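You operate a simulated robot arm through the tools that you are given. There is no shell and no other tool. Be economical: measure what you need, move in short steps, check, and stop when the job is done.

The job below is to be done with a simulated robot arm. You get a single attempt, and the scene is never put back.

JOB
Dry the wet yellow block in the dryer, then switch it off.
Fine: stand it on a pad and turn it under the hood, where it stays.

It is judged by the outcome, as a careful person would: the job done as asked, and still so three seconds after it is handed in. It fails if anything else is knocked over, pushed out of place, dropped, spilled or broken.

ROBOT AND FRAMES
A 7-joint arm with a two-finger parallel gripper, fixed in place. Base frame: the origin is at the foot of the arm, x ahead of it, y to its left, z up; the work surface is at about z = 0.76. Lengths are in m, angles in degrees, forces in N, time in s.
With the tool pointing down near the work surface it reaches from about 0.2 to 0.68 m from the base axis. Its first joint turns from -66.0 to 66.0 degrees. Payload 2.4 kg.
The tool frame sits at the grasp point between the pads (the TCP): z along the fingers, y along the line on which they close. The tips reach 0.03 m beyond it. The gripper opens to 0.094 m. The fingers are 0.028 m wide and 0.01 m thick; the gripper's body (0.05 by 0.096 m) begins 0.055 m behind the TCP.
Orientation is that of the tool frame in the base frame, as a unit quaternion [x, y, z, w]. With the fingers straight down and closing along the base's y, the tool's x points along the base's -x, its y along +y and its z along -z.

CONTROLS
- The arm moves only by the tool step_arm. Its argument "moves" is a list of rows, each a list of 7 numbers: the finger opening in m, from 0 to 0.094, then the shift along the tool's x, y, z in units of 400 mm (1.0 is 400 mm), then the turn, a rotation vector about the tool's x, y, z in units of 120 degrees (1.0 is 120 degrees). In form: [[fingers, tx, ty, tz, wx, wy, wz], ...]. A call has 1 to 20 rows; each row is the pose to reach, as a shift and turn from the pose commanded when the call began, along the tool's axes at that moment. A call with a number of a shift or a turn outside -1 to 1 is refused whole. Each row takes 0.2 s and may step no farther than 0.05 m and 8.6 degrees from the row before; otherwise, or with a gripper value out of range, the whole call is refused. A pose out of reach is approached as far as the arm can. The call stops where the force on the tool passes 70 N (or 10 N more than at its start, if that is more) or the arm is blocked; 0.2 s more then pass. Each finger travels about 0.153 m/s and halts on what it meets, pressing with about 21 N; the grip force reading is that of the motor and also rises with nothing between the fingers. The clock runs only during rows and for 0.2 s after the last one: add rows that repeat a pose to give the fingers time. It gives the time, the measured TCP pose, the force on the tool (base axes), the opening and the grip force at its end, in the units of the frame above (readings bear some noise), with the torque about the TCP (base axes, N m) and any sound that the robot's microphone picked up.
- Cameras (640 x 400 px; columns grow to the right, rows downward): "scene" is fixed at [0.0294, 0.465, 1.4483]; the picture's right is [-0.83, -0.56, 0.00], its down [-0.29, 0.43, -0.85] and it looks along [0.48, -0.71, -0.52] (base axes); focal length 368 px, centre (320, 200). "wrist" rides on the gripper at [0.076, 0.014, -0.102] in the tool frame; the picture's right is [-0.18, 0.98, 0.00], its down [-0.75, -0.14, -0.64] and it looks along [-0.63, -0.12, 0.77] (tool axes); focal length 243 px, centre (320, 200). There is no depth. A picture from a camera that has moved, and an enlarged one, comes with that camera's place and axes in the base frame and with its lens.
- snapshot(camera): a new picture of that camera. No time passes.
- inspect(camera, box): a new picture of the part [left, top, right, bottom] of that camera's present view, enlarged. No time passes.
- job_done(): hands the job in; it is judged then, once.

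Go step by step. Nothing tells you positions but the pictures and the camera data: compare them with the known pose of the tool, close in by small moves and look again before you grip or let go. The budget is 120 turns and 84 pictures, counting those below and the enlarged ones. Unless the task says otherwise, let go and move clear before handing in, and close with one line.

The tools are called after ">>>" by a JSON object that holds its "method" and its "body". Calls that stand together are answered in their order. step_arm: Moves the arm, as the interface text tells. Its arguments: {"type":"object","properties":{"moves":{"type":"array"}},"required":["moves"]} The other tools are called the same way: snapshot (camera) takes a picture; inspect (camera, box) takes an enlarged picture of a part of a camera's view; job_done () hands the job in.

At the start:

```text
time_s: 0.0
tcp_pos: [0.3388, 0.0806, 1.1963]
orientation: [0.0, 1.0, 0.0, 0.0]
force: [-0.6, -0.2, 0.6]
torque: [-0.03, -0.02, -0.05]
gripper_width: 0.0939
finger_force: 0.0
```

scene: 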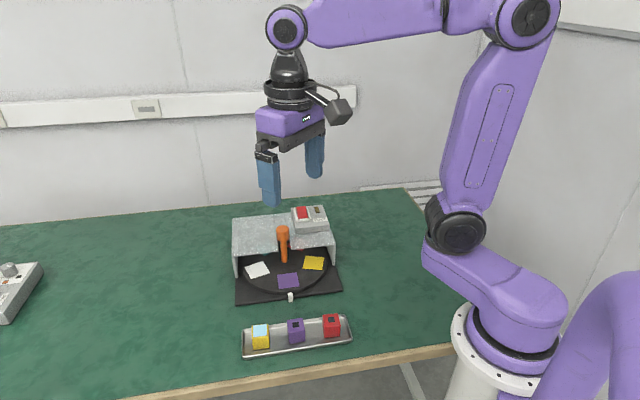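
wrist: 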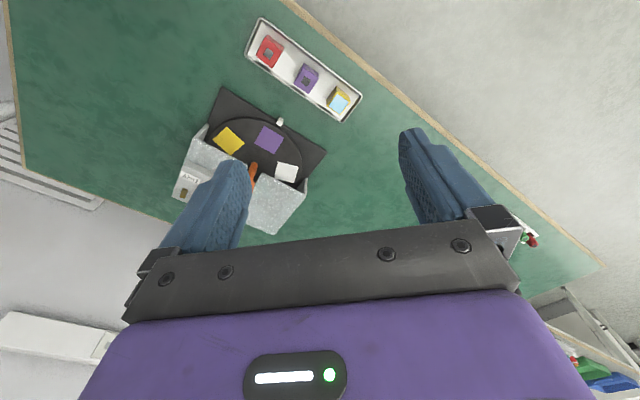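

I see a tray with three blocks (the yellow one with a light-blue, wet-looking top), and a dryer with a turntable carrying three pads, an orange handle, a hood and a switch box. I'll enlarge both views first.

>>> {"method": "inspect", "body": {"camera": "scene", "box": [220, 190, 370, 284]}}

>>> {"method": "inspect", "body": {"camera": "scene", "box": [220, 274, 370, 368]}}

>>> {"method": "inspect", "body": {"camera": "wrist", "box": [150, 0, 390, 240]}}

```text
4.26 times, centred on (295, 237) of scene
camera zoom: at [0.0294, 0.465, 1.4483], right [-0.83, -0.56, 0.0], down [-0.29, 0.43, -0.85], along [0.48, -0.71, -0.52], focal length 1568 px, centre (426, 43)
```

zoom: 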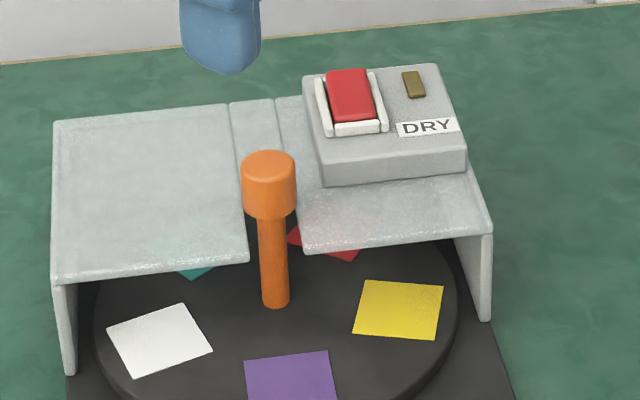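

```text
4.26 times, centred on (295, 321) of scene
camera zoom: at [0.0294, 0.465, 1.4483], right [-0.83, -0.56, 0.0], down [-0.29, 0.43, -0.85], along [0.48, -0.71, -0.52], focal length 1568 px, centre (426, -315)
```

zoom: 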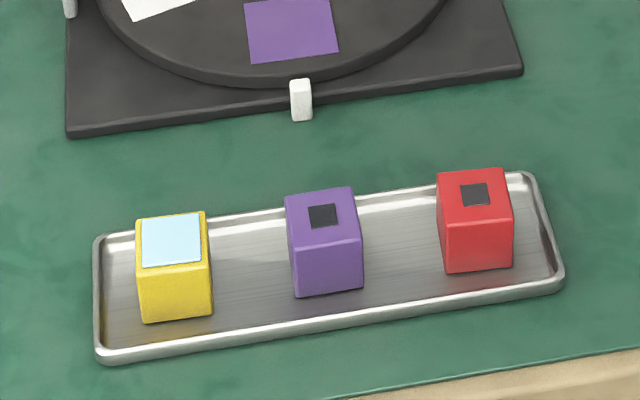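

```text
1.67 times, centred on (270, 120) of wrist
camera zoom: at [0.2631, 0.0939, 1.3009], right [0.18, 0.98, 0.0], down [0.75, -0.14, 0.64], along [0.63, -0.12, -0.77], focal length 404 px, centre (403, 333)
```

zoom: 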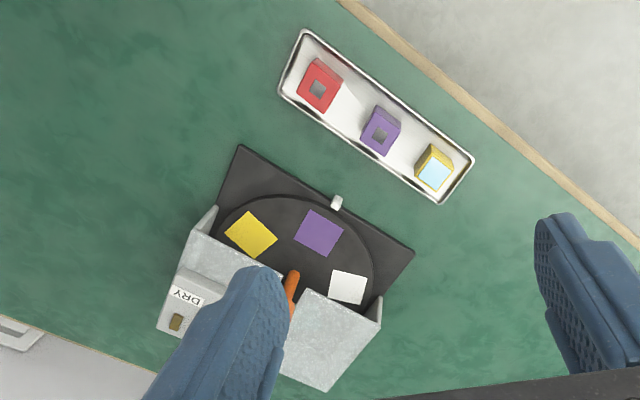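

The yellow block sits in the tray near (0.43, 0.10), and the tray runs at about 45°. The turntable axis with its orange knob is near (0.545, -0.124), with five pads and the purple one at the front. I'll turn the gripper to match the tray and hover over the block.

>>> {"method": "step_arm", "body": {"moves": [[0.094, -0.0329, 0.0069, 0.088, 0, 0, 0.0555], [0.094, -0.0658, 0.0138, 0.176, 0, 0, 0.111], [0.094, -0.0987, 0.0207, 0.264, 0, 0, 0.1665], [0.094, -0.1316, 0.0276, 0.352, 0, 0, 0.222], [0.094, -0.1645, 0.0345, 0.44, 0, 0, 0.2775], [0.094, -0.1974, 0.0414, 0.528, 0, 0, 0.333], [0.094, -0.23, 0.0485, 0.616, 0, 0, 0.3885]]}}

>>> {"method": "snapshot", "body": {"camera": "wrist"}}

>>> {"method": "snapshot", "body": {"camera": "scene"}}

```text
time_s: 1.6
tcp_pos: [0.4301, 0.0993, 0.9484]
orientation: [0.396, 0.918, 0.0, 0.0]
force: [-0.4, 0.8, -0.6]
torque: [0.0, -0.03, -0.01]
gripper_width: 0.0941
finger_force: 0.0
```

```text
78 pictures are left
camera wrist: at [0.3879, 0.1641, 1.0521], right [0.84, 0.54, 0.0], down [0.41, -0.65, 0.64], along [0.35, -0.54, -0.77], focal length 243 px, centre (320, 200)
```

wrist: 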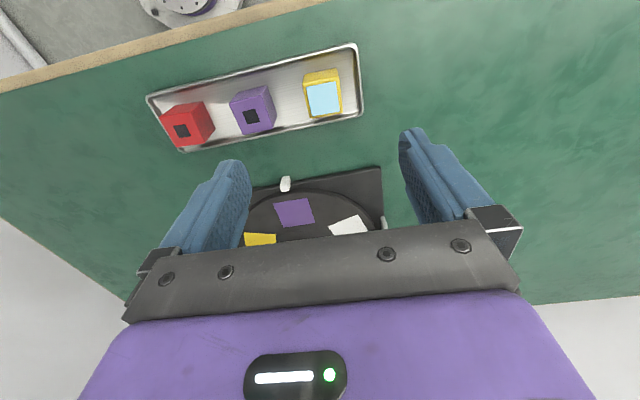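

```text
77 pictures are left
```

scene: 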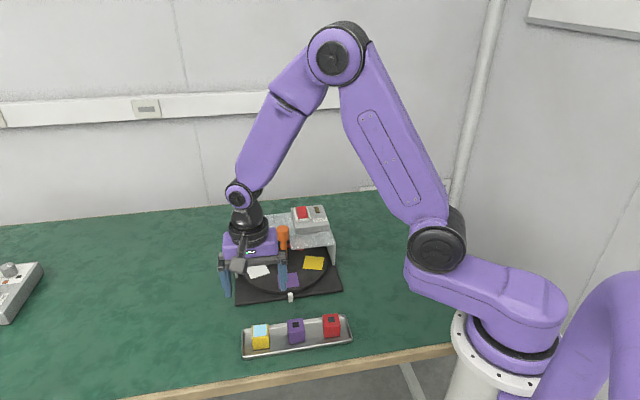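

The wrist view confirms the block at about (0.433, 0.101) and the purple pad at about (0.49, -0.067). I'll enlarge to get the block's angle and height.

>>> {"method": "inspect", "body": {"camera": "wrist", "box": [260, 30, 380, 150]}}

>>> {"method": "inspect", "body": {"camera": "wrist", "box": [230, 150, 400, 250]}}

```text
3.33 times, centred on (320, 90) of wrist
camera zoom: at [0.3879, 0.1641, 1.0521], right [0.84, 0.54, 0.0], down [0.41, -0.65, 0.64], along [0.35, -0.54, -0.77], focal length 809 px, centre (320, 567)
```

zoom: 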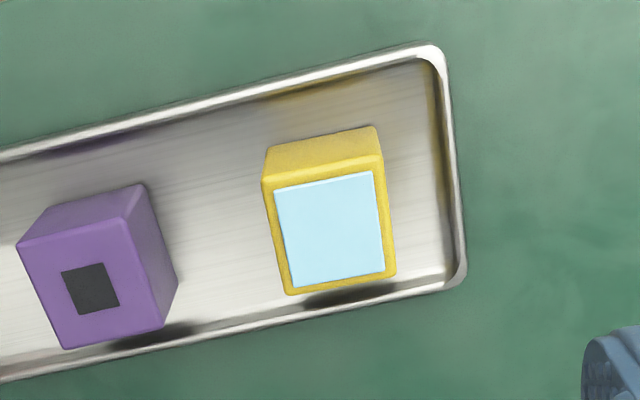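

```text
3.76 times, centred on (315, 200) of wrist
camera zoom: at [0.3879, 0.1641, 1.0521], right [0.84, 0.54, 0.0], down [0.41, -0.65, 0.64], along [0.35, -0.54, -0.77], focal length 913 px, centre (339, 200)
```

zoom: 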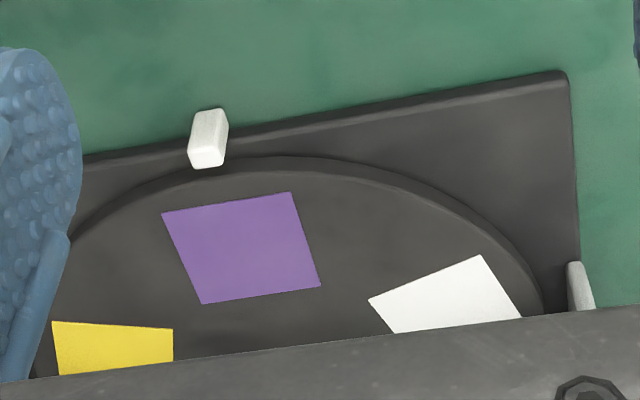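

The block's faces line up with the gripper (both about 43.4°), and it's about 35 mm across with its centre near (0.4344, 0.1011). I'll narrow the fingers, correct sideways and stop just above it.

>>> {"method": "step_arm", "body": {"moves": [[0.05, -0.0042, 0.0085, 0.07, 0, 0, 0], [0.05, -0.0042, 0.0085, 0.14, 0, 0, 0], [0.05, -0.0042, 0.0085, 0.21, 0, 0, 0], [0.05, -0.0042, 0.0085, 0.265, 0, 0, 0], [0.05, -0.0042, 0.0085, 0.265, 0, 0, 0]]}}

>>> {"method": "snapshot", "body": {"camera": "wrist"}}

>>> {"method": "inspect", "body": {"camera": "scene", "box": [210, 274, 360, 368]}}

```text
time_s: 2.8
tcp_pos: [0.4338, 0.1006, 0.8433]
orientation: [0.395, 0.919, 0.0, 0.0]
force: [-0.4, 0.3, 0.1]
torque: [-0.02, -0.01, 0.06]
gripper_width: 0.0498
finger_force: 0.1
```

```text
74 pictures are left
camera wrist: at [0.3914, 0.1658, 0.9477], right [0.84, 0.54, 0.0], down [0.41, -0.64, 0.64], along [0.35, -0.54, -0.77], focal length 243 px, centre (320, 200)
```

wrist: 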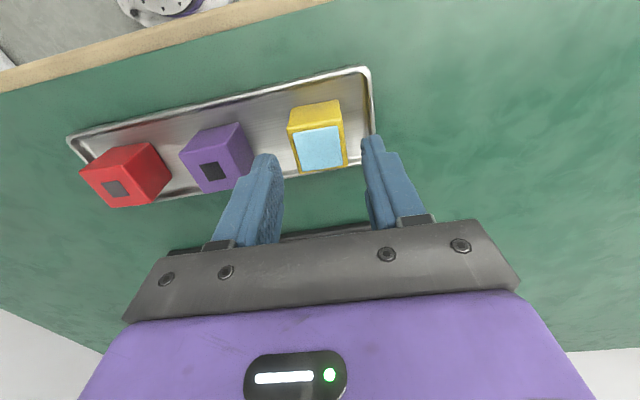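

```text
4.26 times, centred on (285, 321) of scene
camera zoom: at [0.0294, 0.465, 1.4483], right [-0.83, -0.56, 0.0], down [-0.29, 0.43, -0.85], along [0.48, -0.71, -0.52], focal length 1568 px, centre (469, -315)
```

zoom: 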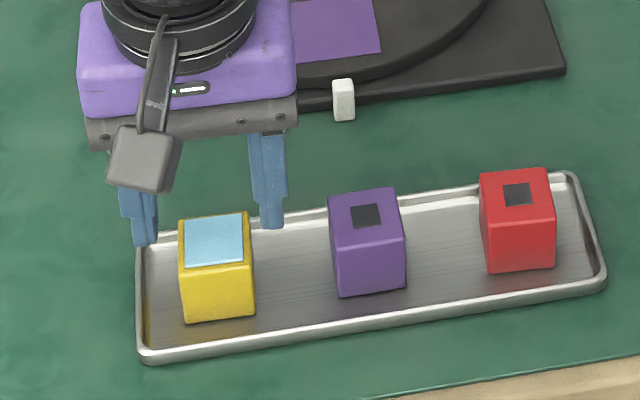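

The block is centred between the fingers. I'll lower them around it and close.

>>> {"method": "step_arm", "body": {"moves": [[0.05, 0, 0.001, 0.05, 0, 0, 0], [0.05, 0, 0.001, 0.1, 0, 0, 0], [0.05, 0, 0.001, 0.1, 0, 0, 0], [0.02, 0, 0.001, 0.1, 0, 0, 0], [0.02, 0, 0.001, 0.1, 0, 0, 0]]}}

>>> {"method": "inspect", "body": {"camera": "scene", "box": [210, 274, 360, 368]}}

```text
time_s: 4.0
tcp_pos: [0.4335, 0.0994, 0.804]
orientation: [0.396, 0.918, 0.0, -0.001]
force: [-0.3, 0.0, -1.1]
torque: [0.0, 0.01, 0.0]
gripper_width: 0.0401
finger_force: 21.2
```

```text
4.26 times, centred on (285, 321) of scene
camera zoom: at [0.0294, 0.465, 1.4483], right [-0.83, -0.56, 0.0], down [-0.29, 0.43, -0.85], along [0.48, -0.71, -0.52], focal length 1568 px, centre (469, -315)
```

zoom: 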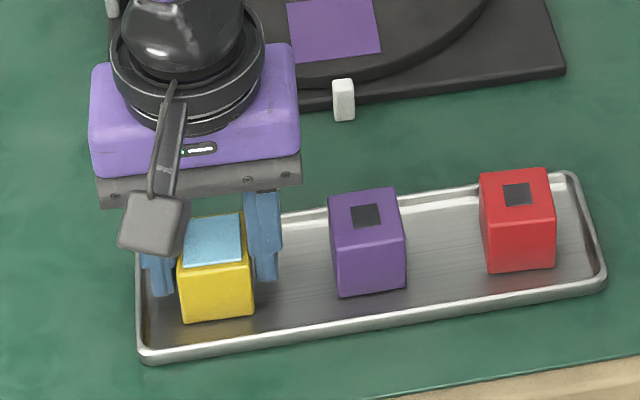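

The block is held at 40 mm with full grip force. I'll lift it straight up and check.

>>> {"method": "step_arm", "body": {"moves": [[0.02, 0, 0, -0.05, 0, 0, 0], [0.02, 0, 0, -0.13, 0, 0, 0], [0.02, 0, 0, -0.22, 0, 0, 0]]}}

>>> {"method": "snapshot", "body": {"camera": "wrist"}}

>>> {"method": "inspect", "body": {"camera": "scene", "box": [200, 230, 360, 330]}}

```text
time_s: 4.8
tcp_pos: [0.4353, 0.1033, 0.8935]
orientation: [0.396, 0.918, 0.0, -0.001]
force: [-0.5, 0.0, 0.0]
torque: [0.01, -0.01, -0.02]
gripper_width: 0.0398
finger_force: 21.1
```

```text
71 pictures are left
camera wrist: at [0.3938, 0.1662, 0.997], right [0.84, 0.54, 0.0], down [0.41, -0.64, 0.64], along [0.35, -0.54, -0.77], focal length 243 px, centre (320, 200)
```

wrist: 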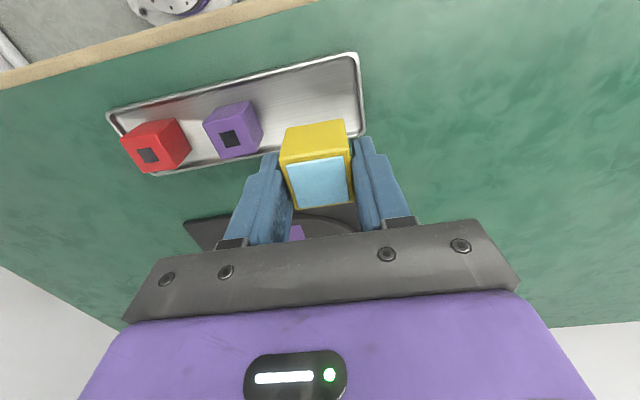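

```text
4.00 times, centred on (280, 280) of scene
camera zoom: at [0.0294, 0.465, 1.4483], right [-0.83, -0.56, 0.0], down [-0.29, 0.43, -0.85], along [0.48, -0.71, -0.52], focal length 1474 px, centre (480, -120)
```

zoom: 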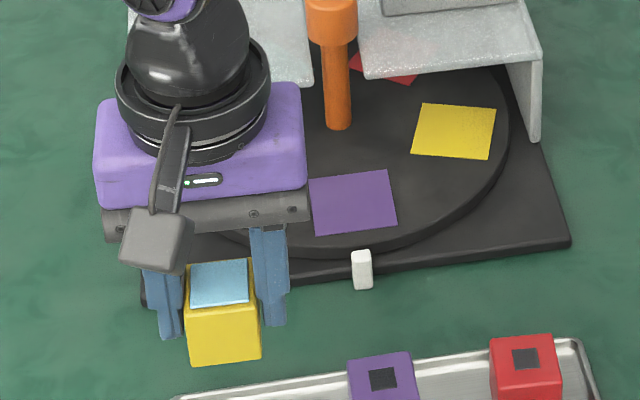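

The block is up, its bottom about 41 mm below the TCP. I'll carry it at this height to above the purple pad, which I estimate at (0.4915, -0.068).

>>> {"method": "step_arm", "body": {"moves": [[0.02, -0.081, -0.0376, 0, 0, 0, 0], [0.02, -0.162, -0.0752, 0, 0, 0, 0], [0.02, -0.243, -0.1128, 0, 0, 0, 0], [0.02, -0.324, -0.1504, 0, 0, 0, 0], [0.02, -0.405, -0.188, 0, 0, 0, 0], [0.02, -0.405, -0.188, 0.05, 0, 0, 0], [0.02, -0.405, -0.188, 0.1, 0, 0, 0]]}}

>>> {"method": "snapshot", "body": {"camera": "wrist"}}

>>> {"method": "inspect", "body": {"camera": "scene", "box": [210, 200, 370, 300]}}

```text
time_s: 6.4
tcp_pos: [0.4922, -0.0677, 0.8519]
orientation: [0.396, 0.918, 0.0, 0.0]
force: [0.0, 0.4, -1.0]
torque: [0.04, 0.0, 0.01]
gripper_width: 0.04
finger_force: 21.4
```

```text
69 pictures are left
camera wrist: at [0.45, -0.0035, 0.9554], right [0.84, 0.54, 0.0], down [0.41, -0.64, 0.64], along [0.35, -0.54, -0.77], focal length 243 px, centre (320, 200)
```

wrist: 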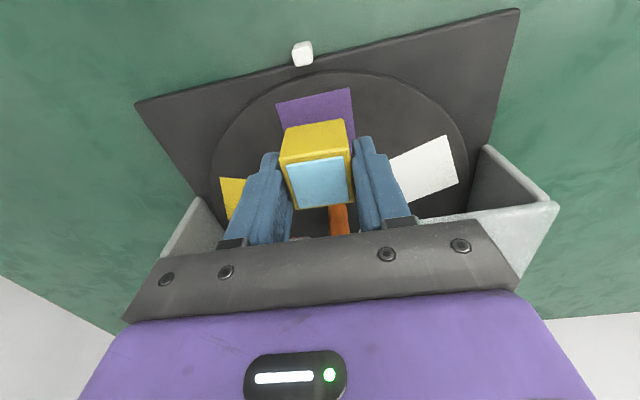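

```text
4.00 times, centred on (290, 250) of scene
camera zoom: at [0.0294, 0.465, 1.4483], right [-0.83, -0.56, 0.0], down [-0.29, 0.43, -0.85], along [0.48, -0.71, -0.52], focal length 1474 px, centre (440, 0)
```

zoom: 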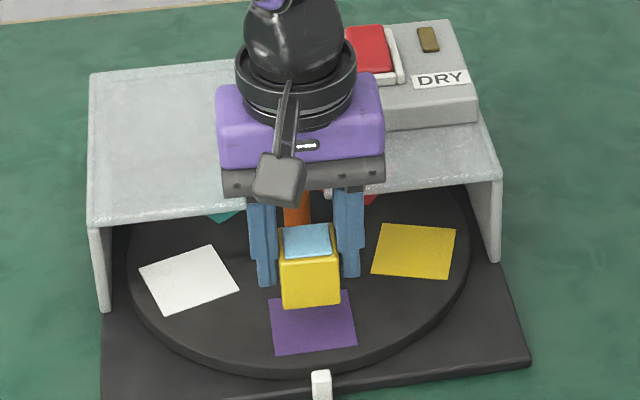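

The block is over the purple pad, and a recomputed centre of (0.492, -0.068) agrees. I'll lower it gently and watch the force.

>>> {"method": "step_arm", "body": {"moves": [[0.02, 0, 0, 0.03, 0, 0, 0], [0.02, 0, 0, 0.055, 0, 0, 0], [0.02, 0, 0, 0.06, 0, 0, 0]]}}

>>> {"method": "inspect", "body": {"camera": "scene", "box": [250, 240, 330, 290]}}

```text
time_s: 7.2
tcp_pos: [0.4914, -0.0673, 0.8284]
orientation: [0.396, 0.918, 0.001, -0.001]
force: [-0.1, 0.4, -1.3]
torque: [0.02, -0.01, 0.01]
gripper_width: 0.0399
finger_force: 20.6
```

```text
8.00 times, centred on (290, 265) of scene
camera zoom: at [0.0294, 0.465, 1.4483], right [-0.83, -0.56, 0.0], down [-0.29, 0.43, -0.85], along [0.48, -0.71, -0.52], focal length 2947 px, centre (560, -320)
```

zoom: 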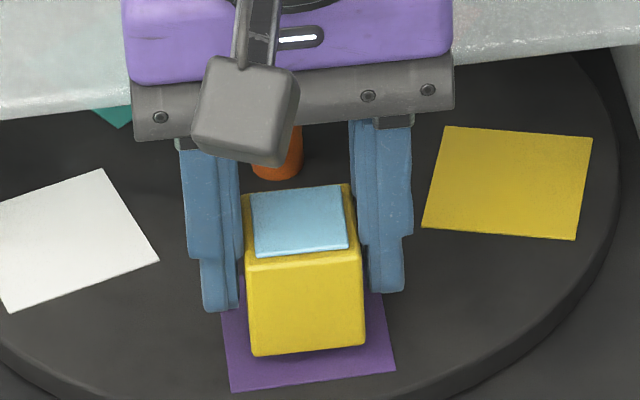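

>>> {"method": "step_arm", "body": {"moves": [[0.02, 0, 0, 0.004, 0, 0, 0], [0.02, 0, 0, 0.008, 0, 0, 0]]}}

>>> {"method": "inspect", "body": {"camera": "scene", "box": [250, 240, 330, 290]}}

```text
time_s: 7.8
tcp_pos: [0.4922, -0.0679, 0.8253]
orientation: [0.396, 0.918, 0.0, 0.0]
force: [-0.5, 0.6, -0.9]
torque: [0.0, -0.02, 0.01]
gripper_width: 0.04
finger_force: 20.7
```

```text
8.00 times, centred on (290, 265) of scene
camera zoom: at [0.0294, 0.465, 1.4483], right [-0.83, -0.56, 0.0], down [-0.29, 0.43, -0.85], along [0.48, -0.71, -0.52], focal length 2947 px, centre (560, -320)
```

zoom: 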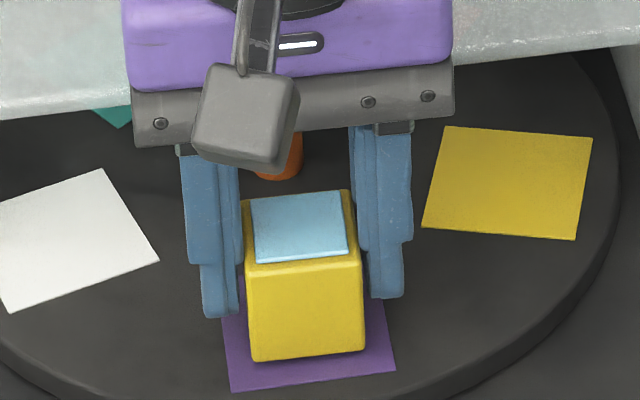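

No contact yet, so I'll keep lowering in small steps.

>>> {"method": "step_arm", "body": {"moves": [[0.02, 0, 0, 0.003, 0, 0, 0], [0.02, 0, 0, 0.006, 0, 0, 0], [0.02, 0, 0, 0.006, 0, 0, 0]]}}

>>> {"method": "step_arm", "body": {"moves": [[0.02, 0, 0, 0.003, 0, 0, 0], [0.02, 0, 0, 0.003, 0, 0, 0]]}}

>>> {"method": "inspect", "body": {"camera": "scene", "box": [250, 240, 330, 290]}}

```text
time_s: 8.6
tcp_pos: [0.4923, -0.0679, 0.8222]
orientation: [0.396, 0.918, -0.001, -0.001]
force: [0.0, 0.1, -1.7]
torque: [0.04, 0.03, 0.03]
gripper_width: 0.0399
finger_force: 21.4
```

```text
time_s: 9.2
tcp_pos: [0.4911, -0.0676, 0.8224]
orientation: [0.396, 0.918, 0.0, 0.001]
force: [0.4, -0.8, -1.1]
torque: [-0.01, -0.02, -0.03]
gripper_width: 0.04
finger_force: 20.6
```

```text
8.00 times, centred on (290, 265) of scene
camera zoom: at [0.0294, 0.465, 1.4483], right [-0.83, -0.56, 0.0], down [-0.29, 0.43, -0.85], along [0.48, -0.71, -0.52], focal length 2947 px, centre (560, -320)
```

zoom: 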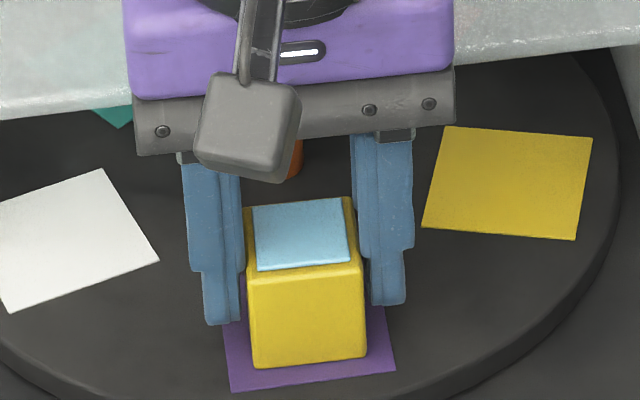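

>>> {"method": "step_arm", "body": {"moves": [[0.02, 0, 0, 0.0025, 0, 0, 0], [0.02, 0, 0, 0.0025, 0, 0, 0]]}}

>>> {"method": "step_arm", "body": {"moves": [[0.02, 0, 0, 0.0025, 0, 0, 0], [0.02, 0, 0, 0.0025, 0, 0, 0]]}}

>>> {"method": "inspect", "body": {"camera": "scene", "box": [250, 240, 330, 290]}}

```text
time_s: 9.8
tcp_pos: [0.4916, -0.0682, 0.821]
orientation: [0.395, 0.919, 0.0, 0.0]
force: [-2.0, 0.5, 8.9]
torque: [0.07, 0.12, -0.06]
gripper_width: 0.0398
finger_force: 21.2
```

```text
time_s: 10.4
tcp_pos: [0.4919, -0.0694, 0.8209]
orientation: [0.395, 0.918, 0.001, 0.001]
force: [-1.0, 2.4, 15.0]
torque: [0.0, 0.05, 0.03]
gripper_width: 0.0399
finger_force: 20.8
```

```text
8.00 times, centred on (290, 265) of scene
camera zoom: at [0.0291, 0.4651, 1.4483], right [-0.83, -0.56, 0.0], down [-0.29, 0.43, -0.85], along [0.48, -0.71, -0.52], focal length 2947 px, centre (560, -320)
```

zoom: 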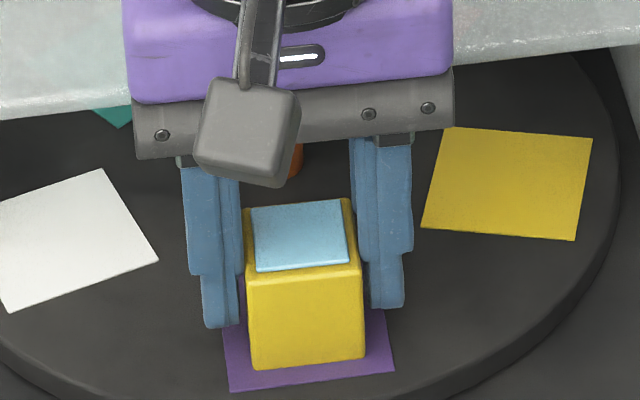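

The block is on the pad: contact shows at 9–15 N. I'll release it and back straight up.

>>> {"method": "step_arm", "body": {"moves": [[0.04, 0, 0, -0.004, 0, 0, 0], [0.055, 0, 0, -0.004, 0, 0, 0], [0.055, 0, 0, -0.004, 0, 0, 0], [0.055, 0, 0, -0.08, 0, 0, 0], [0.055, 0, 0, -0.18, 0, 0, 0], [0.055, 0, 0, -0.3, 0, 0, 0]]}}

>>> {"method": "snapshot", "body": {"camera": "wrist"}}

>>> {"method": "inspect", "body": {"camera": "scene", "box": [210, 200, 370, 300]}}

```text
time_s: 11.8
tcp_pos: [0.491, -0.0698, 0.9406]
orientation: [0.395, 0.919, -0.001, 0.0]
force: [0.2, -0.7, -0.3]
torque: [0.01, 0.04, 0.01]
gripper_width: 0.0549
finger_force: 0.0
```

```text
63 pictures are left
camera wrist: at [0.4488, -0.0055, 1.0443], right [0.84, 0.54, 0.0], down [0.42, -0.64, 0.64], along [0.35, -0.54, -0.77], focal length 243 px, centre (320, 200)
```

wrist: 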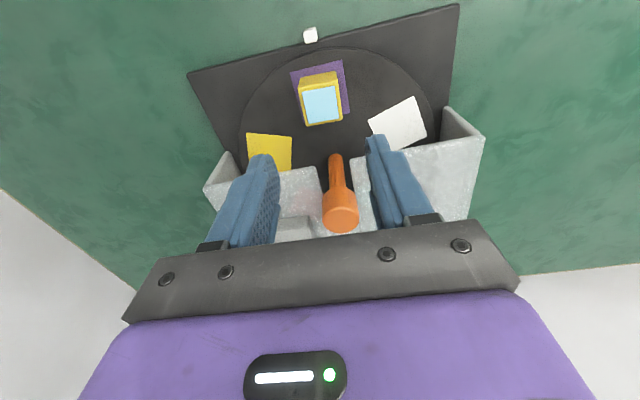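

```text
4.00 times, centred on (290, 250) of scene
camera zoom: at [0.0294, 0.465, 1.4483], right [-0.83, -0.56, 0.0], down [-0.29, 0.43, -0.85], along [0.48, -0.71, -0.52], focal length 1474 px, centre (440, 0)
```

zoom: 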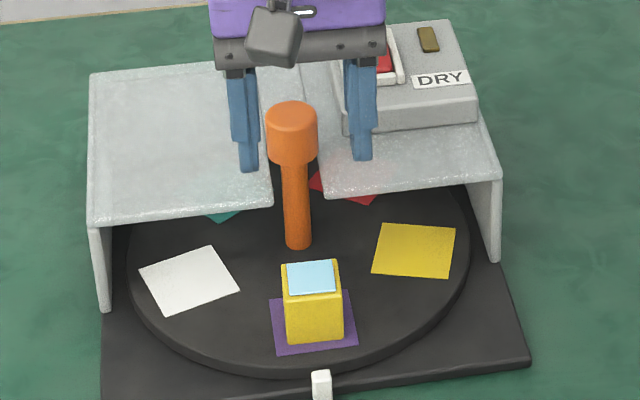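

The block stands on the purple pad. The knob's cap is near (0.547, -0.126) with its top at about 0.89, so I'll move above it.

>>> {"method": "step_arm", "body": {"moves": [[0.055, -0.067, 0, 0, 0, 0, 0], [0.055, -0.134, 0.001, 0, 0, 0, 0], [0.055, -0.2, 0.001, 0, 0, 0, 0], [0.055, -0.2, 0.001, 0, 0, 0, 0]]}}

>>> {"method": "snapshot", "body": {"camera": "wrist"}}

>>> {"method": "inspect", "body": {"camera": "scene", "box": [210, 180, 370, 280]}}

```text
time_s: 12.8
tcp_pos: [0.5471, -0.1277, 0.941]
orientation: [0.395, 0.919, 0.0, 0.0]
force: [-0.8, 0.4, 1.2]
torque: [0.02, 0.0, -0.02]
gripper_width: 0.0548
finger_force: 0.1
```

```text
61 pictures are left
camera wrist: at [0.5048, -0.0629, 1.0453], right [0.84, 0.54, 0.0], down [0.41, -0.64, 0.64], along [0.35, -0.54, -0.77], focal length 243 px, centre (320, 200)
```

wrist: 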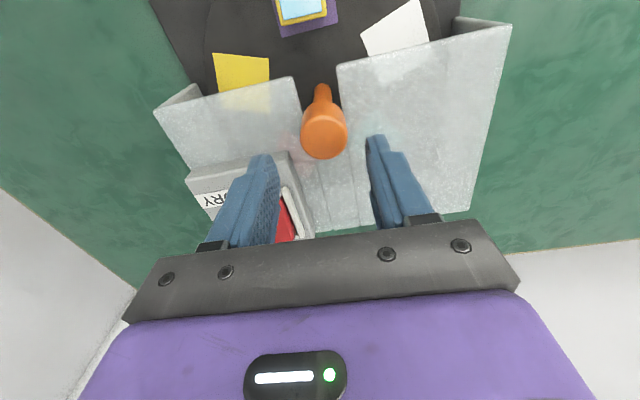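

```text
4.00 times, centred on (290, 230) of scene
camera zoom: at [0.0294, 0.465, 1.4483], right [-0.83, -0.56, 0.0], down [-0.29, 0.43, -0.85], along [0.48, -0.71, -0.52], focal length 1474 px, centre (440, 80)
```

zoom: 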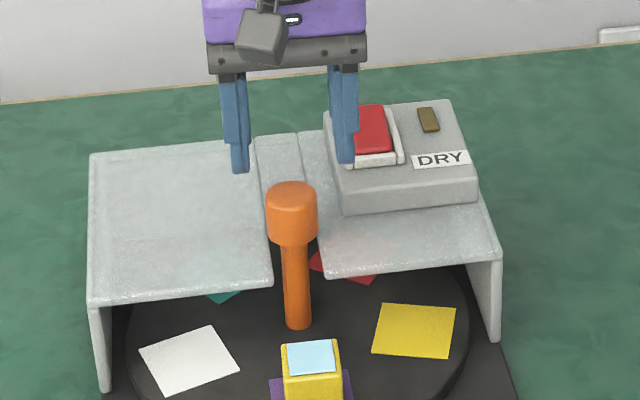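

The gripper is just about above the knob, needing only about a 3 mm correction toward the front. I'll descend around the cap, keeping the tips above the hood.

>>> {"method": "step_arm", "body": {"moves": [[0.055, 0.0066, 0.0035, 0, 0, 0, 0], [0.055, 0.0066, 0.0035, 0.06, 0, 0, 0], [0.055, 0.0066, 0.0035, 0.1, 0, 0, 0], [0.055, 0.0066, 0.0035, 0.145, 0, 0, 0], [0.055, 0.0066, 0.0035, 0.145, 0, 0, 0]]}}

>>> {"method": "snapshot", "body": {"camera": "wrist"}}

>>> {"method": "inspect", "body": {"camera": "scene", "box": [210, 180, 370, 280]}}

```text
time_s: 14.0
tcp_pos: [0.5473, -0.123, 0.8843]
orientation: [0.395, 0.919, 0.0, 0.0]
force: [-0.2, -0.6, -0.2]
torque: [0.03, 0.01, 0.0]
gripper_width: 0.055
finger_force: 0.1
```

```text
59 pictures are left
camera wrist: at [0.5047, -0.0591, 0.987], right [0.84, 0.54, 0.0], down [0.41, -0.64, 0.64], along [0.35, -0.54, -0.77], focal length 243 px, centre (320, 200)
```

wrist: 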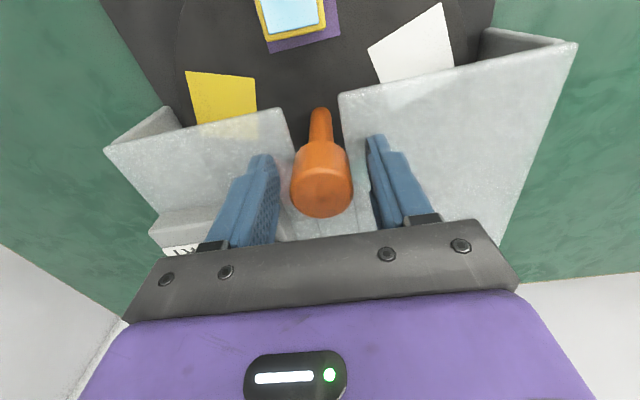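

```text
4.00 times, centred on (290, 230) of scene
camera zoom: at [0.0294, 0.465, 1.4483], right [-0.83, -0.56, 0.0], down [-0.29, 0.43, -0.85], along [0.48, -0.71, -0.52], focal length 1474 px, centre (440, 80)
```

zoom: 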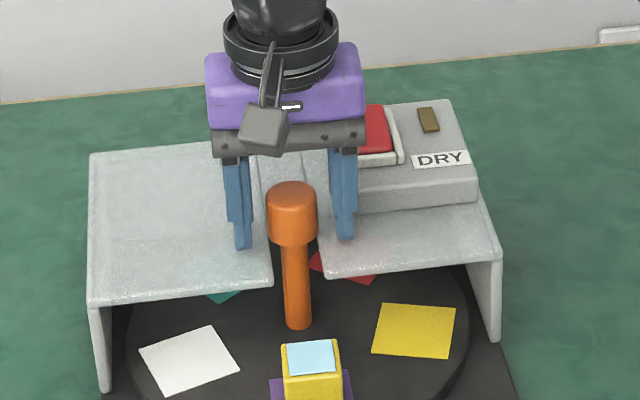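

The cap sits centrally between the fingers. I'll close on it.

>>> {"method": "step_arm", "body": {"moves": [[0.04, 0, 0, 0, 0, 0, 0], [0.02, 0, 0, 0, 0, 0, 0], [0.02, 0, 0, 0, 0, 0, 0]]}}

>>> {"method": "snapshot", "body": {"camera": "wrist"}}

```text
time_s: 14.8
tcp_pos: [0.5474, -0.123, 0.8829]
orientation: [0.396, 0.918, 0.0, 0.0]
force: [3.3, 1.5, -5.3]
torque: [-0.09, -0.18, -0.03]
gripper_width: 0.0339
finger_force: 44.9
```

```text
57 pictures are left
camera wrist: at [0.5049, -0.0588, 0.9871], right [0.84, 0.54, 0.0], down [0.41, -0.64, 0.64], along [0.35, -0.54, -0.77], focal length 243 px, centre (320, 200)
```

wrist: 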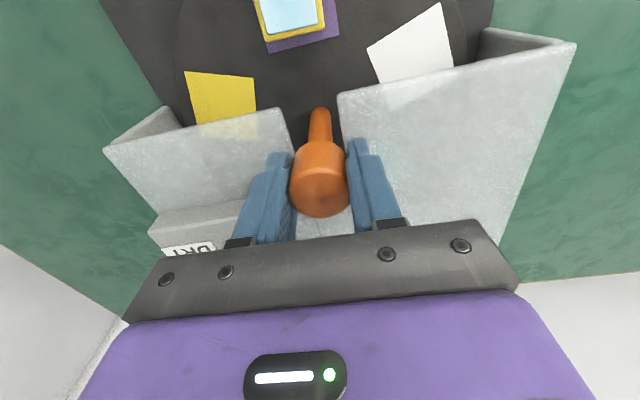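

I've got the cap (34 mm). I'll try a small twist to see if the turntable follows.

>>> {"method": "step_arm", "body": {"moves": [[0.02, 0, 0, 0, 0, 0, -0.05], [0.02, 0, 0, 0, 0, 0, -0.1], [0.02, 0, 0, 0, 0, 0, -0.15]]}}

>>> {"method": "inspect", "body": {"camera": "scene", "box": [210, 200, 370, 300]}}

```text
time_s: 15.6
tcp_pos: [0.546, -0.1233, 0.8844]
orientation: [0.246, 0.969, 0.0, 0.002]
force: [-2.3, 2.8, 19.2]
torque: [0.56, 0.46, -0.03]
gripper_width: 0.0338
finger_force: 45.2
```

```text
4.00 times, centred on (290, 250) of scene
camera zoom: at [0.029, 0.4652, 1.4483], right [-0.83, -0.56, 0.0], down [-0.29, 0.43, -0.85], along [0.48, -0.71, -0.52], focal length 1474 px, centre (440, 0)
```

zoom: 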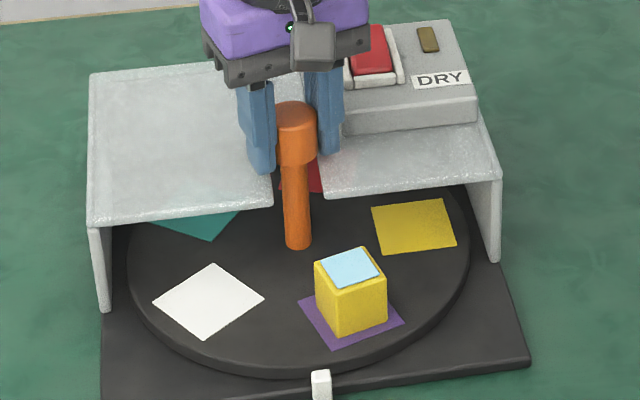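

The turntable follows the twist, but there's a vertical force of 19 N. I'll pause one row to see whether it settles.

>>> {"method": "step_arm", "body": {"moves": [[0.02, 0, 0, 0, 0, 0, 0]]}}

>>> {"method": "inspect", "body": {"camera": "scene", "box": [260, 200, 320, 250]}}

```text
time_s: 16.0
tcp_pos: [0.5473, -0.1231, 0.8834]
orientation: [0.248, 0.969, 0.0, 0.001]
force: [-2.8, 1.8, 27.7]
torque: [0.48, 0.83, -0.02]
gripper_width: 0.0336
finger_force: 45.2
```

```text
8.00 times, centred on (290, 225) of scene
camera zoom: at [0.0288, 0.4652, 1.4483], right [-0.83, -0.56, 0.0], down [-0.29, 0.43, -0.85], along [0.48, -0.71, -0.52], focal length 2947 px, centre (560, 0)
```

zoom: 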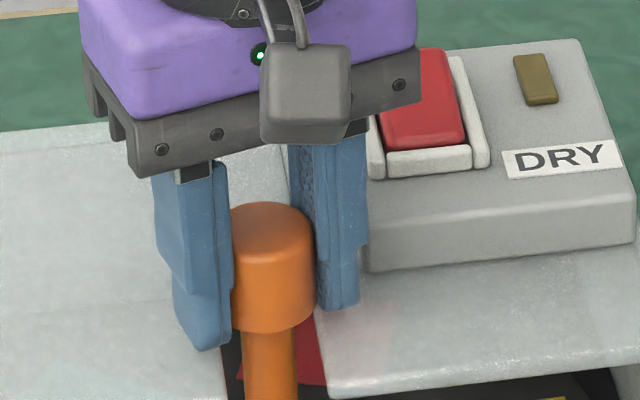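

The force is creeping up because the commanded height is slightly below the actual one. I'll relieve it with a 2 mm rise.

>>> {"method": "step_arm", "body": {"moves": [[0.02, 0, 0, -0.005, 0, 0, 0], [0.02, 0, 0, -0.005, 0, 0, 0]]}}

```text
time_s: 16.6
tcp_pos: [0.547, -0.123, 0.8831]
orientation: [0.247, 0.969, 0.0, 0.001]
force: [7.6, 1.9, -2.0]
torque: [-0.22, -0.37, -0.02]
gripper_width: 0.0338
finger_force: 45.4
```

That relieved it, so I'll continue the twist in steps.

>>> {"method": "step_arm", "body": {"moves": [[0.02, 0, 0, 0, 0, 0, -0.05], [0.02, 0, 0, 0, 0, 0, -0.1], [0.02, 0, 0, 0, 0, 0, -0.15], [0.02, 0, 0, 0, 0, 0, -0.2], [0.02, 0, 0, 0, 0, 0, -0.25]]}}

>>> {"method": "inspect", "body": {"camera": "scene", "box": [210, 200, 370, 300]}}

```text
time_s: 17.8
tcp_pos: [0.5455, -0.1235, 0.8835]
orientation: [-0.013, 1.0, 0.0, 0.0]
force: [14.5, -6.1, -27.6]
torque: [0.02, -0.52, -0.03]
gripper_width: 0.0334
finger_force: 44.8
```

```text
4.00 times, centred on (290, 250) of scene
camera zoom: at [0.0303, 0.4648, 1.4484], right [-0.83, -0.56, 0.0], down [-0.29, 0.43, -0.85], along [0.48, -0.71, -0.52], focal length 1474 px, centre (440, 0)
```

zoom: 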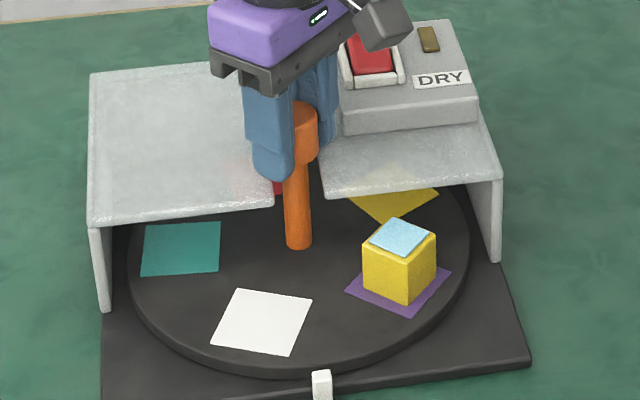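

The block has gone 55° around. Strain has built up again, so I'll open and re-grip here before continuing.

>>> {"method": "step_arm", "body": {"moves": [[0.05, 0, 0, 0, 0, 0, 0], [0.05, -0.002, 0, 0, 0, 0, 0], [0.02, -0.002, 0, 0, 0, 0, 0], [0.02, -0.002, 0, 0, 0, 0, 0]]}}

>>> {"method": "step_arm", "body": {"moves": [[0.02, 0, 0, 0, 0, 0, -0.05], [0.02, 0, 0, 0, 0, 0, -0.1], [0.02, 0, 0, 0, 0, 0, -0.15]]}}

```text
time_s: 18.8
tcp_pos: [0.5465, -0.1246, 0.8859]
orientation: [-0.011, 1.0, 0.0, 0.0]
force: [-1.5, -5.5, 4.7]
torque: [0.12, 0.38, -0.04]
gripper_width: 0.0335
finger_force: 44.8
```

```text
time_s: 19.6
tcp_pos: [0.5475, -0.1261, 0.8851]
orientation: [-0.169, 0.986, -0.001, 0.0]
force: [-7.5, -10.7, 23.2]
torque: [0.19, 0.88, -0.04]
gripper_width: 0.0338
finger_force: 44.2
```

>>> {"method": "step_arm", "body": {"moves": [[0.05, 0, 0, 0, 0, 0, 0], [0.05, 0.0015, -0.0043, 0, 0, 0, 0], [0.02, 0.0015, -0.0043, 0, 0, 0, 0], [0.02, 0.0015, -0.0043, 0, 0, 0, 0]]}}

>>> {"method": "step_arm", "body": {"moves": [[0.02, 0, 0, 0, 0, 0, -0.05], [0.02, 0, 0, 0, 0, 0, -0.1], [0.02, 0, 0, 0, 0, 0, -0.15], [0.02, 0, 0, 0, 0, 0, -0.2]]}}

>>> {"method": "inspect", "body": {"camera": "scene", "box": [210, 200, 370, 300]}}

```text
time_s: 20.6
tcp_pos: [0.5466, -0.1244, 0.8832]
orientation: [-0.168, 0.986, 0.0, 0.0]
force: [2.4, 0.3, -9.2]
torque: [0.09, -0.8, -0.03]
gripper_width: 0.0337
finger_force: 45.1
```

```text
time_s: 21.6
tcp_pos: [0.5482, -0.1252, 0.8836]
orientation: [-0.37, 0.929, 0.0, 0.0]
force: [10.9, -1.1, -30.3]
torque: [0.31, -1.11, -0.04]
gripper_width: 0.0338
finger_force: 45.7
```

```text
4.00 times, centred on (290, 250) of scene
camera zoom: at [0.0302, 0.4649, 1.4483], right [-0.83, -0.56, 0.0], down [-0.29, 0.43, -0.85], along [0.48, -0.71, -0.52], focal length 1474 px, centre (440, 0)
```

zoom: 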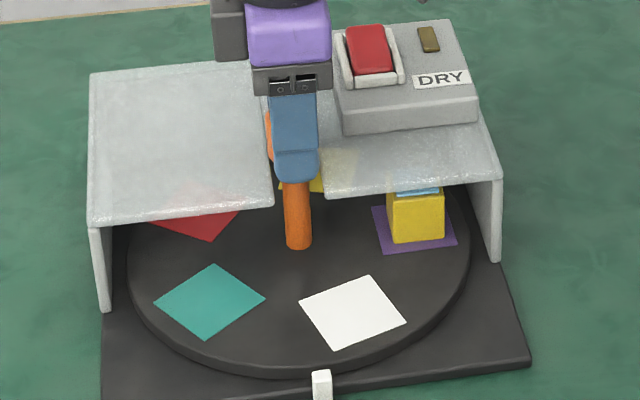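

The block has turned about 90° and is entering under the hood. I'll re-grip to clear the strain and continue.

>>> {"method": "step_arm", "body": {"moves": [[0.05, 0, 0, 0, 0, 0, 0], [0.05, 0, 0, 0, 0, 0, 0], [0.02, 0, 0, 0, 0, 0, 0], [0.02, 0, 0, 0, 0, 0, 0]]}}

>>> {"method": "step_arm", "body": {"moves": [[0.02, 0, 0, 0, 0, 0, -0.05], [0.02, 0, 0, 0, 0, 0, -0.1], [0.02, 0, 0, 0, 0, 0, -0.15], [0.02, 0, 0, 0, 0, 0, -0.2]]}}

>>> {"method": "step_arm", "body": {"moves": [[0.05, 0, 0, 0, 0, 0, 0], [0.05, 0, 0, 0, 0, 0, 0], [0.02, 0, 0, 0, 0, 0, 0], [0.02, 0, 0, 0, 0, 0, 0]]}}

>>> {"method": "inspect", "body": {"camera": "scene", "box": [210, 200, 370, 300]}}

```text
time_s: 22.6
tcp_pos: [0.5477, -0.125, 0.8861]
orientation: [-0.369, 0.929, 0.0, 0.001]
force: [1.1, -0.4, 7.2]
torque: [-0.12, 0.73, 0.0]
gripper_width: 0.0335
finger_force: 44.8
```

```text
time_s: 23.6
tcp_pos: [0.5483, -0.1255, 0.885]
orientation: [-0.556, 0.831, -0.002, 0.0]
force: [2.4, -0.1, 12.2]
torque: [0.3, 0.81, -0.03]
gripper_width: 0.0337
finger_force: 45.4
```

```text
time_s: 24.6
tcp_pos: [0.5477, -0.1245, 0.8841]
orientation: [-0.554, 0.833, 0.0, 0.0]
force: [4.7, -1.4, -9.3]
torque: [-0.05, -0.36, 0.02]
gripper_width: 0.0336
finger_force: 44.9
```

```text
4.00 times, centred on (290, 250) of scene
camera zoom: at [0.0297, 0.465, 1.4483], right [-0.83, -0.56, 0.0], down [-0.29, 0.43, -0.85], along [0.48, -0.71, -0.52], focal length 1474 px, centre (440, 0)
```

zoom: 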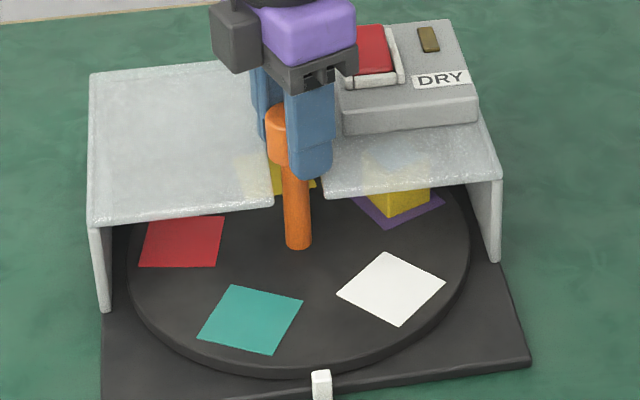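

It's going well: 114° turned. I'll carry on the same way.

>>> {"method": "step_arm", "body": {"moves": [[0.02, 0, 0, 0, 0, 0, -0.05], [0.02, 0, 0, 0, 0, 0, -0.1], [0.02, 0, 0, 0, 0, 0, -0.15], [0.02, 0, 0, 0, 0, 0, -0.2]]}}

>>> {"method": "step_arm", "body": {"moves": [[0.05, 0, 0, 0, 0, 0, 0], [0.05, 0, 0, 0, 0, 0, 0], [0.02, 0, 0, 0, 0, 0, 0], [0.02, 0, 0, 0, 0, 0, 0]]}}

>>> {"method": "step_arm", "body": {"moves": [[0.02, 0, 0, 0, 0, 0, -0.05], [0.02, 0, 0, 0, 0, 0, -0.1], [0.02, 0, 0, 0, 0, 0, -0.15], [0.02, 0, 0, 0, 0, 0, -0.2]]}}

>>> {"method": "inspect", "body": {"camera": "scene", "box": [210, 200, 370, 300]}}

```text
time_s: 25.6
tcp_pos: [0.549, -0.1259, 0.884]
orientation: [0.716, -0.698, 0.001, 0.0]
force: [17.7, -6.8, -22.2]
torque: [0.35, 0.27, -0.02]
gripper_width: 0.0335
finger_force: 45.0
```

```text
time_s: 26.6
tcp_pos: [0.5475, -0.1244, 0.8843]
orientation: [0.716, -0.698, 0.0, -0.001]
force: [8.9, -0.1, -5.1]
torque: [-0.01, 0.03, 0.0]
gripper_width: 0.0338
finger_force: 45.0
```

```text
time_s: 27.6
tcp_pos: [0.5481, -0.123, 0.8844]
orientation: [0.846, -0.534, 0.002, -0.001]
force: [11.8, 3.7, 0.4]
torque: [0.37, -0.55, -0.03]
gripper_width: 0.0339
finger_force: 45.3
```

```text
4.00 times, centred on (290, 250) of scene
camera zoom: at [0.0297, 0.4651, 1.4483], right [-0.83, -0.56, 0.0], down [-0.29, 0.43, -0.85], along [0.48, -0.71, -0.52], focal length 1474 px, centre (440, 0)
```

zoom: 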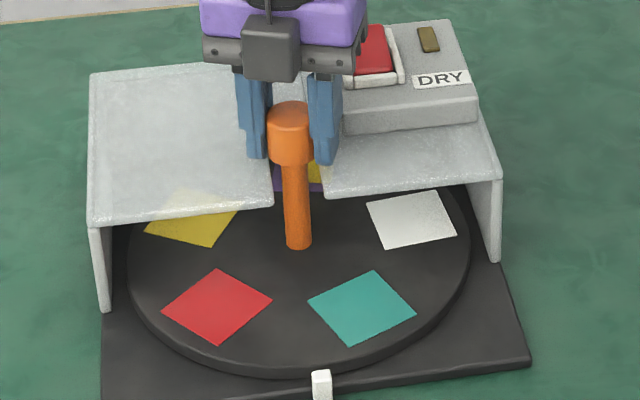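

The block has turned 162° and is nearly at the middle of the hood. One last 18° will centre it.

>>> {"method": "step_arm", "body": {"moves": [[0.02, 0, 0, 0, 0, 0, -0.05], [0.02, 0, 0, 0, 0, 0, -0.1], [0.02, 0, 0, 0, 0, 0, -0.15]]}}

>>> {"method": "step_arm", "body": {"moves": [[0.05, 0, 0, 0, 0, 0, 0], [0.055, 0, 0, 0, 0, 0, 0], [0.055, 0, 0, 0, 0, 0, 0], [0.055, 0, 0, -0.1, 0, 0, 0], [0.055, 0, 0, -0.2, 0, 0, 0], [0.04, 0, 0, -0.3, 0, 0, 0]]}}

>>> {"method": "snapshot", "body": {"camera": "wrist"}}

>>> {"method": "inspect", "body": {"camera": "scene", "box": [210, 200, 370, 300]}}

```text
time_s: 28.4
tcp_pos: [0.5486, -0.1233, 0.8839]
orientation: [0.919, -0.394, 0.002, -0.001]
force: [10.5, 6.1, 7.6]
torque: [0.09, -0.33, -0.02]
gripper_width: 0.0338
finger_force: 45.1
```

```text
time_s: 29.8
tcp_pos: [0.5475, -0.1225, 1.0035]
orientation: [0.918, -0.396, 0.0, 0.0]
force: [0.1, -0.6, -0.5]
torque: [0.0, 0.01, 0.01]
gripper_width: 0.04
finger_force: 0.1
```

```text
50 pictures are left
camera wrist: at [0.5892, -0.189, 1.107], right [-0.84, -0.54, 0.0], down [-0.41, 0.64, 0.64], along [-0.35, 0.54, -0.77], focal length 243 px, centre (320, 200)
```

wrist: 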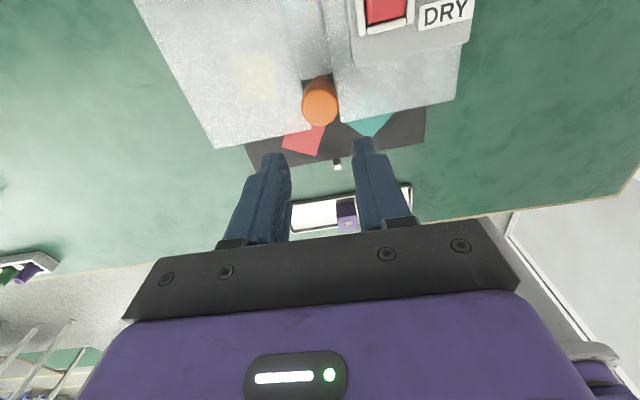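

```text
4.00 times, centred on (290, 250) of scene
camera zoom: at [0.0294, 0.465, 1.4483], right [-0.83, -0.56, 0.0], down [-0.29, 0.43, -0.85], along [0.48, -0.71, -0.52], focal length 1474 px, centre (440, 0)
```

zoom: 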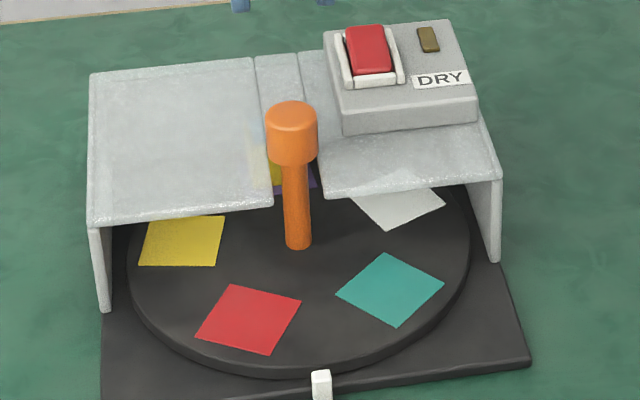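

The block now sits centred under the hood (turned 180°), visible through the slot. Next I need a close look at the rocker switch.

>>> {"method": "inspect", "body": {"camera": "scene", "box": [286, 200, 336, 240]}}

>>> {"method": "inspect", "body": {"camera": "wrist", "box": [240, 0, 480, 150]}}

```text
10.00 times, centred on (311, 220) of scene
camera zoom: at [0.0294, 0.465, 1.4483], right [-0.83, -0.56, 0.0], down [-0.29, 0.43, -0.85], along [0.48, -0.71, -0.52], focal length 3684 px, centre (410, 0)
```

zoom: 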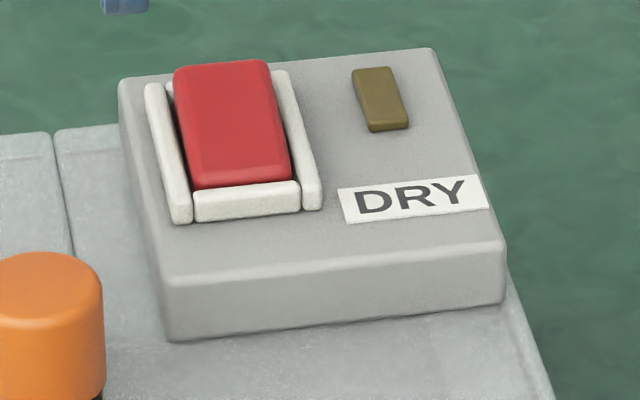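

```text
2.67 times, centred on (360, 75) of wrist
camera zoom: at [0.5892, -0.189, 1.107], right [-0.84, -0.54, 0.0], down [-0.41, 0.64, 0.64], along [-0.35, 0.54, -0.77], focal length 647 px, centre (213, 533)
```

zoom: 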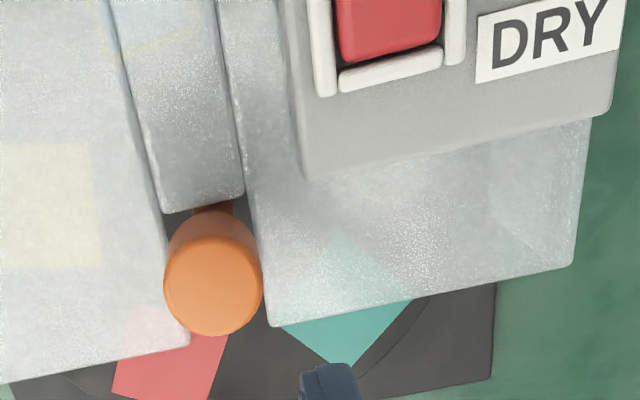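

The rocker's rear end is raised, the front end is down, and the lamp is dark, so it's off. I'll close the fingers and move above the rocker to measure it with the wrist camera.

>>> {"method": "step_arm", "body": {"moves": [[0.0, 0.07, 0.053, 0, 0, 0, 0], [0.0, 0.14, 0.106, 0, 0, 0, 0], [0.0, 0.21, 0.16, 0, 0, 0, 0], [0.0, 0.2785, 0.213, 0, 0, 0, 0], [0.0, 0.2785, 0.213, 0.06, 0, 0, 0]]}}

>>> {"method": "snapshot", "body": {"camera": "wrist"}}

>>> {"method": "inspect", "body": {"camera": "scene", "box": [240, 150, 360, 230]}}

```text
time_s: 31.0
tcp_pos: [0.5618, -0.2647, 0.9795]
orientation: [0.919, -0.395, 0.0, 0.0]
force: [-0.3, 0.0, -0.5]
torque: [-0.02, -0.01, -0.01]
gripper_width: 0.0
finger_force: 20.8
```

```text
46 pictures are left
camera wrist: at [0.6035, -0.3316, 1.0832], right [-0.84, -0.54, 0.0], down [-0.41, 0.64, 0.64], along [-0.35, 0.54, -0.77], focal length 243 px, centre (320, 200)
```

wrist: 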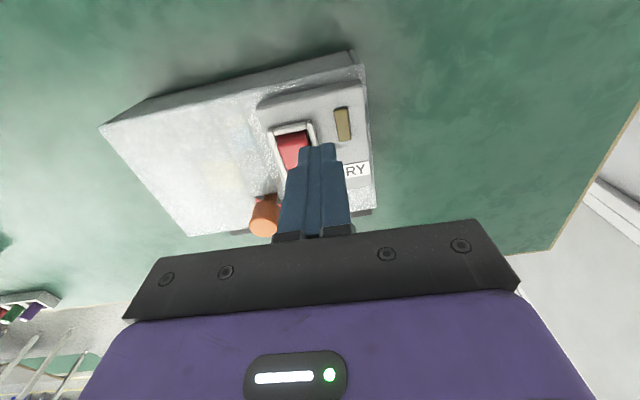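

```text
5.00 times, centred on (300, 190) of scene
camera zoom: at [0.0294, 0.465, 1.4483], right [-0.83, -0.56, 0.0], down [-0.29, 0.43, -0.85], along [0.48, -0.71, -0.52], focal length 1842 px, centre (420, 250)
```

zoom: 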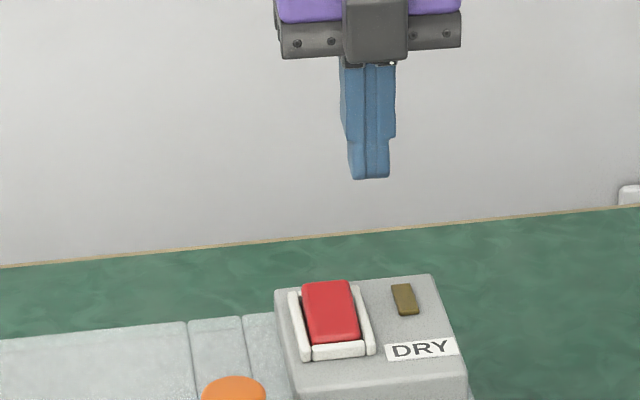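

>>> {"method": "inspect", "body": {"camera": "wrist", "box": [240, 80, 400, 220]}}

```text
2.86 times, centred on (320, 150) of wrist
camera zoom: at [0.6035, -0.3316, 1.0832], right [-0.84, -0.54, 0.0], down [-0.41, 0.64, 0.64], along [-0.35, 0.54, -0.77], focal length 693 px, centre (320, 343)
```

zoom: 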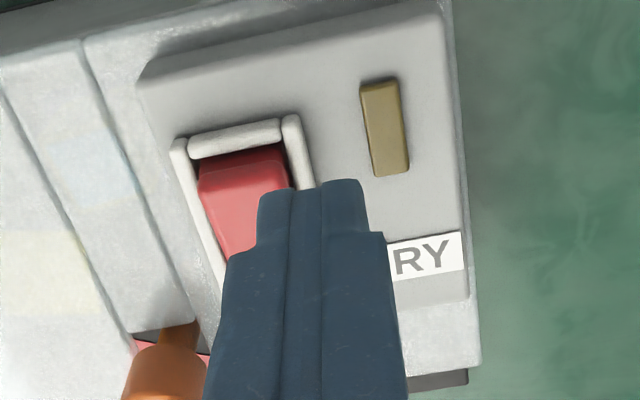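

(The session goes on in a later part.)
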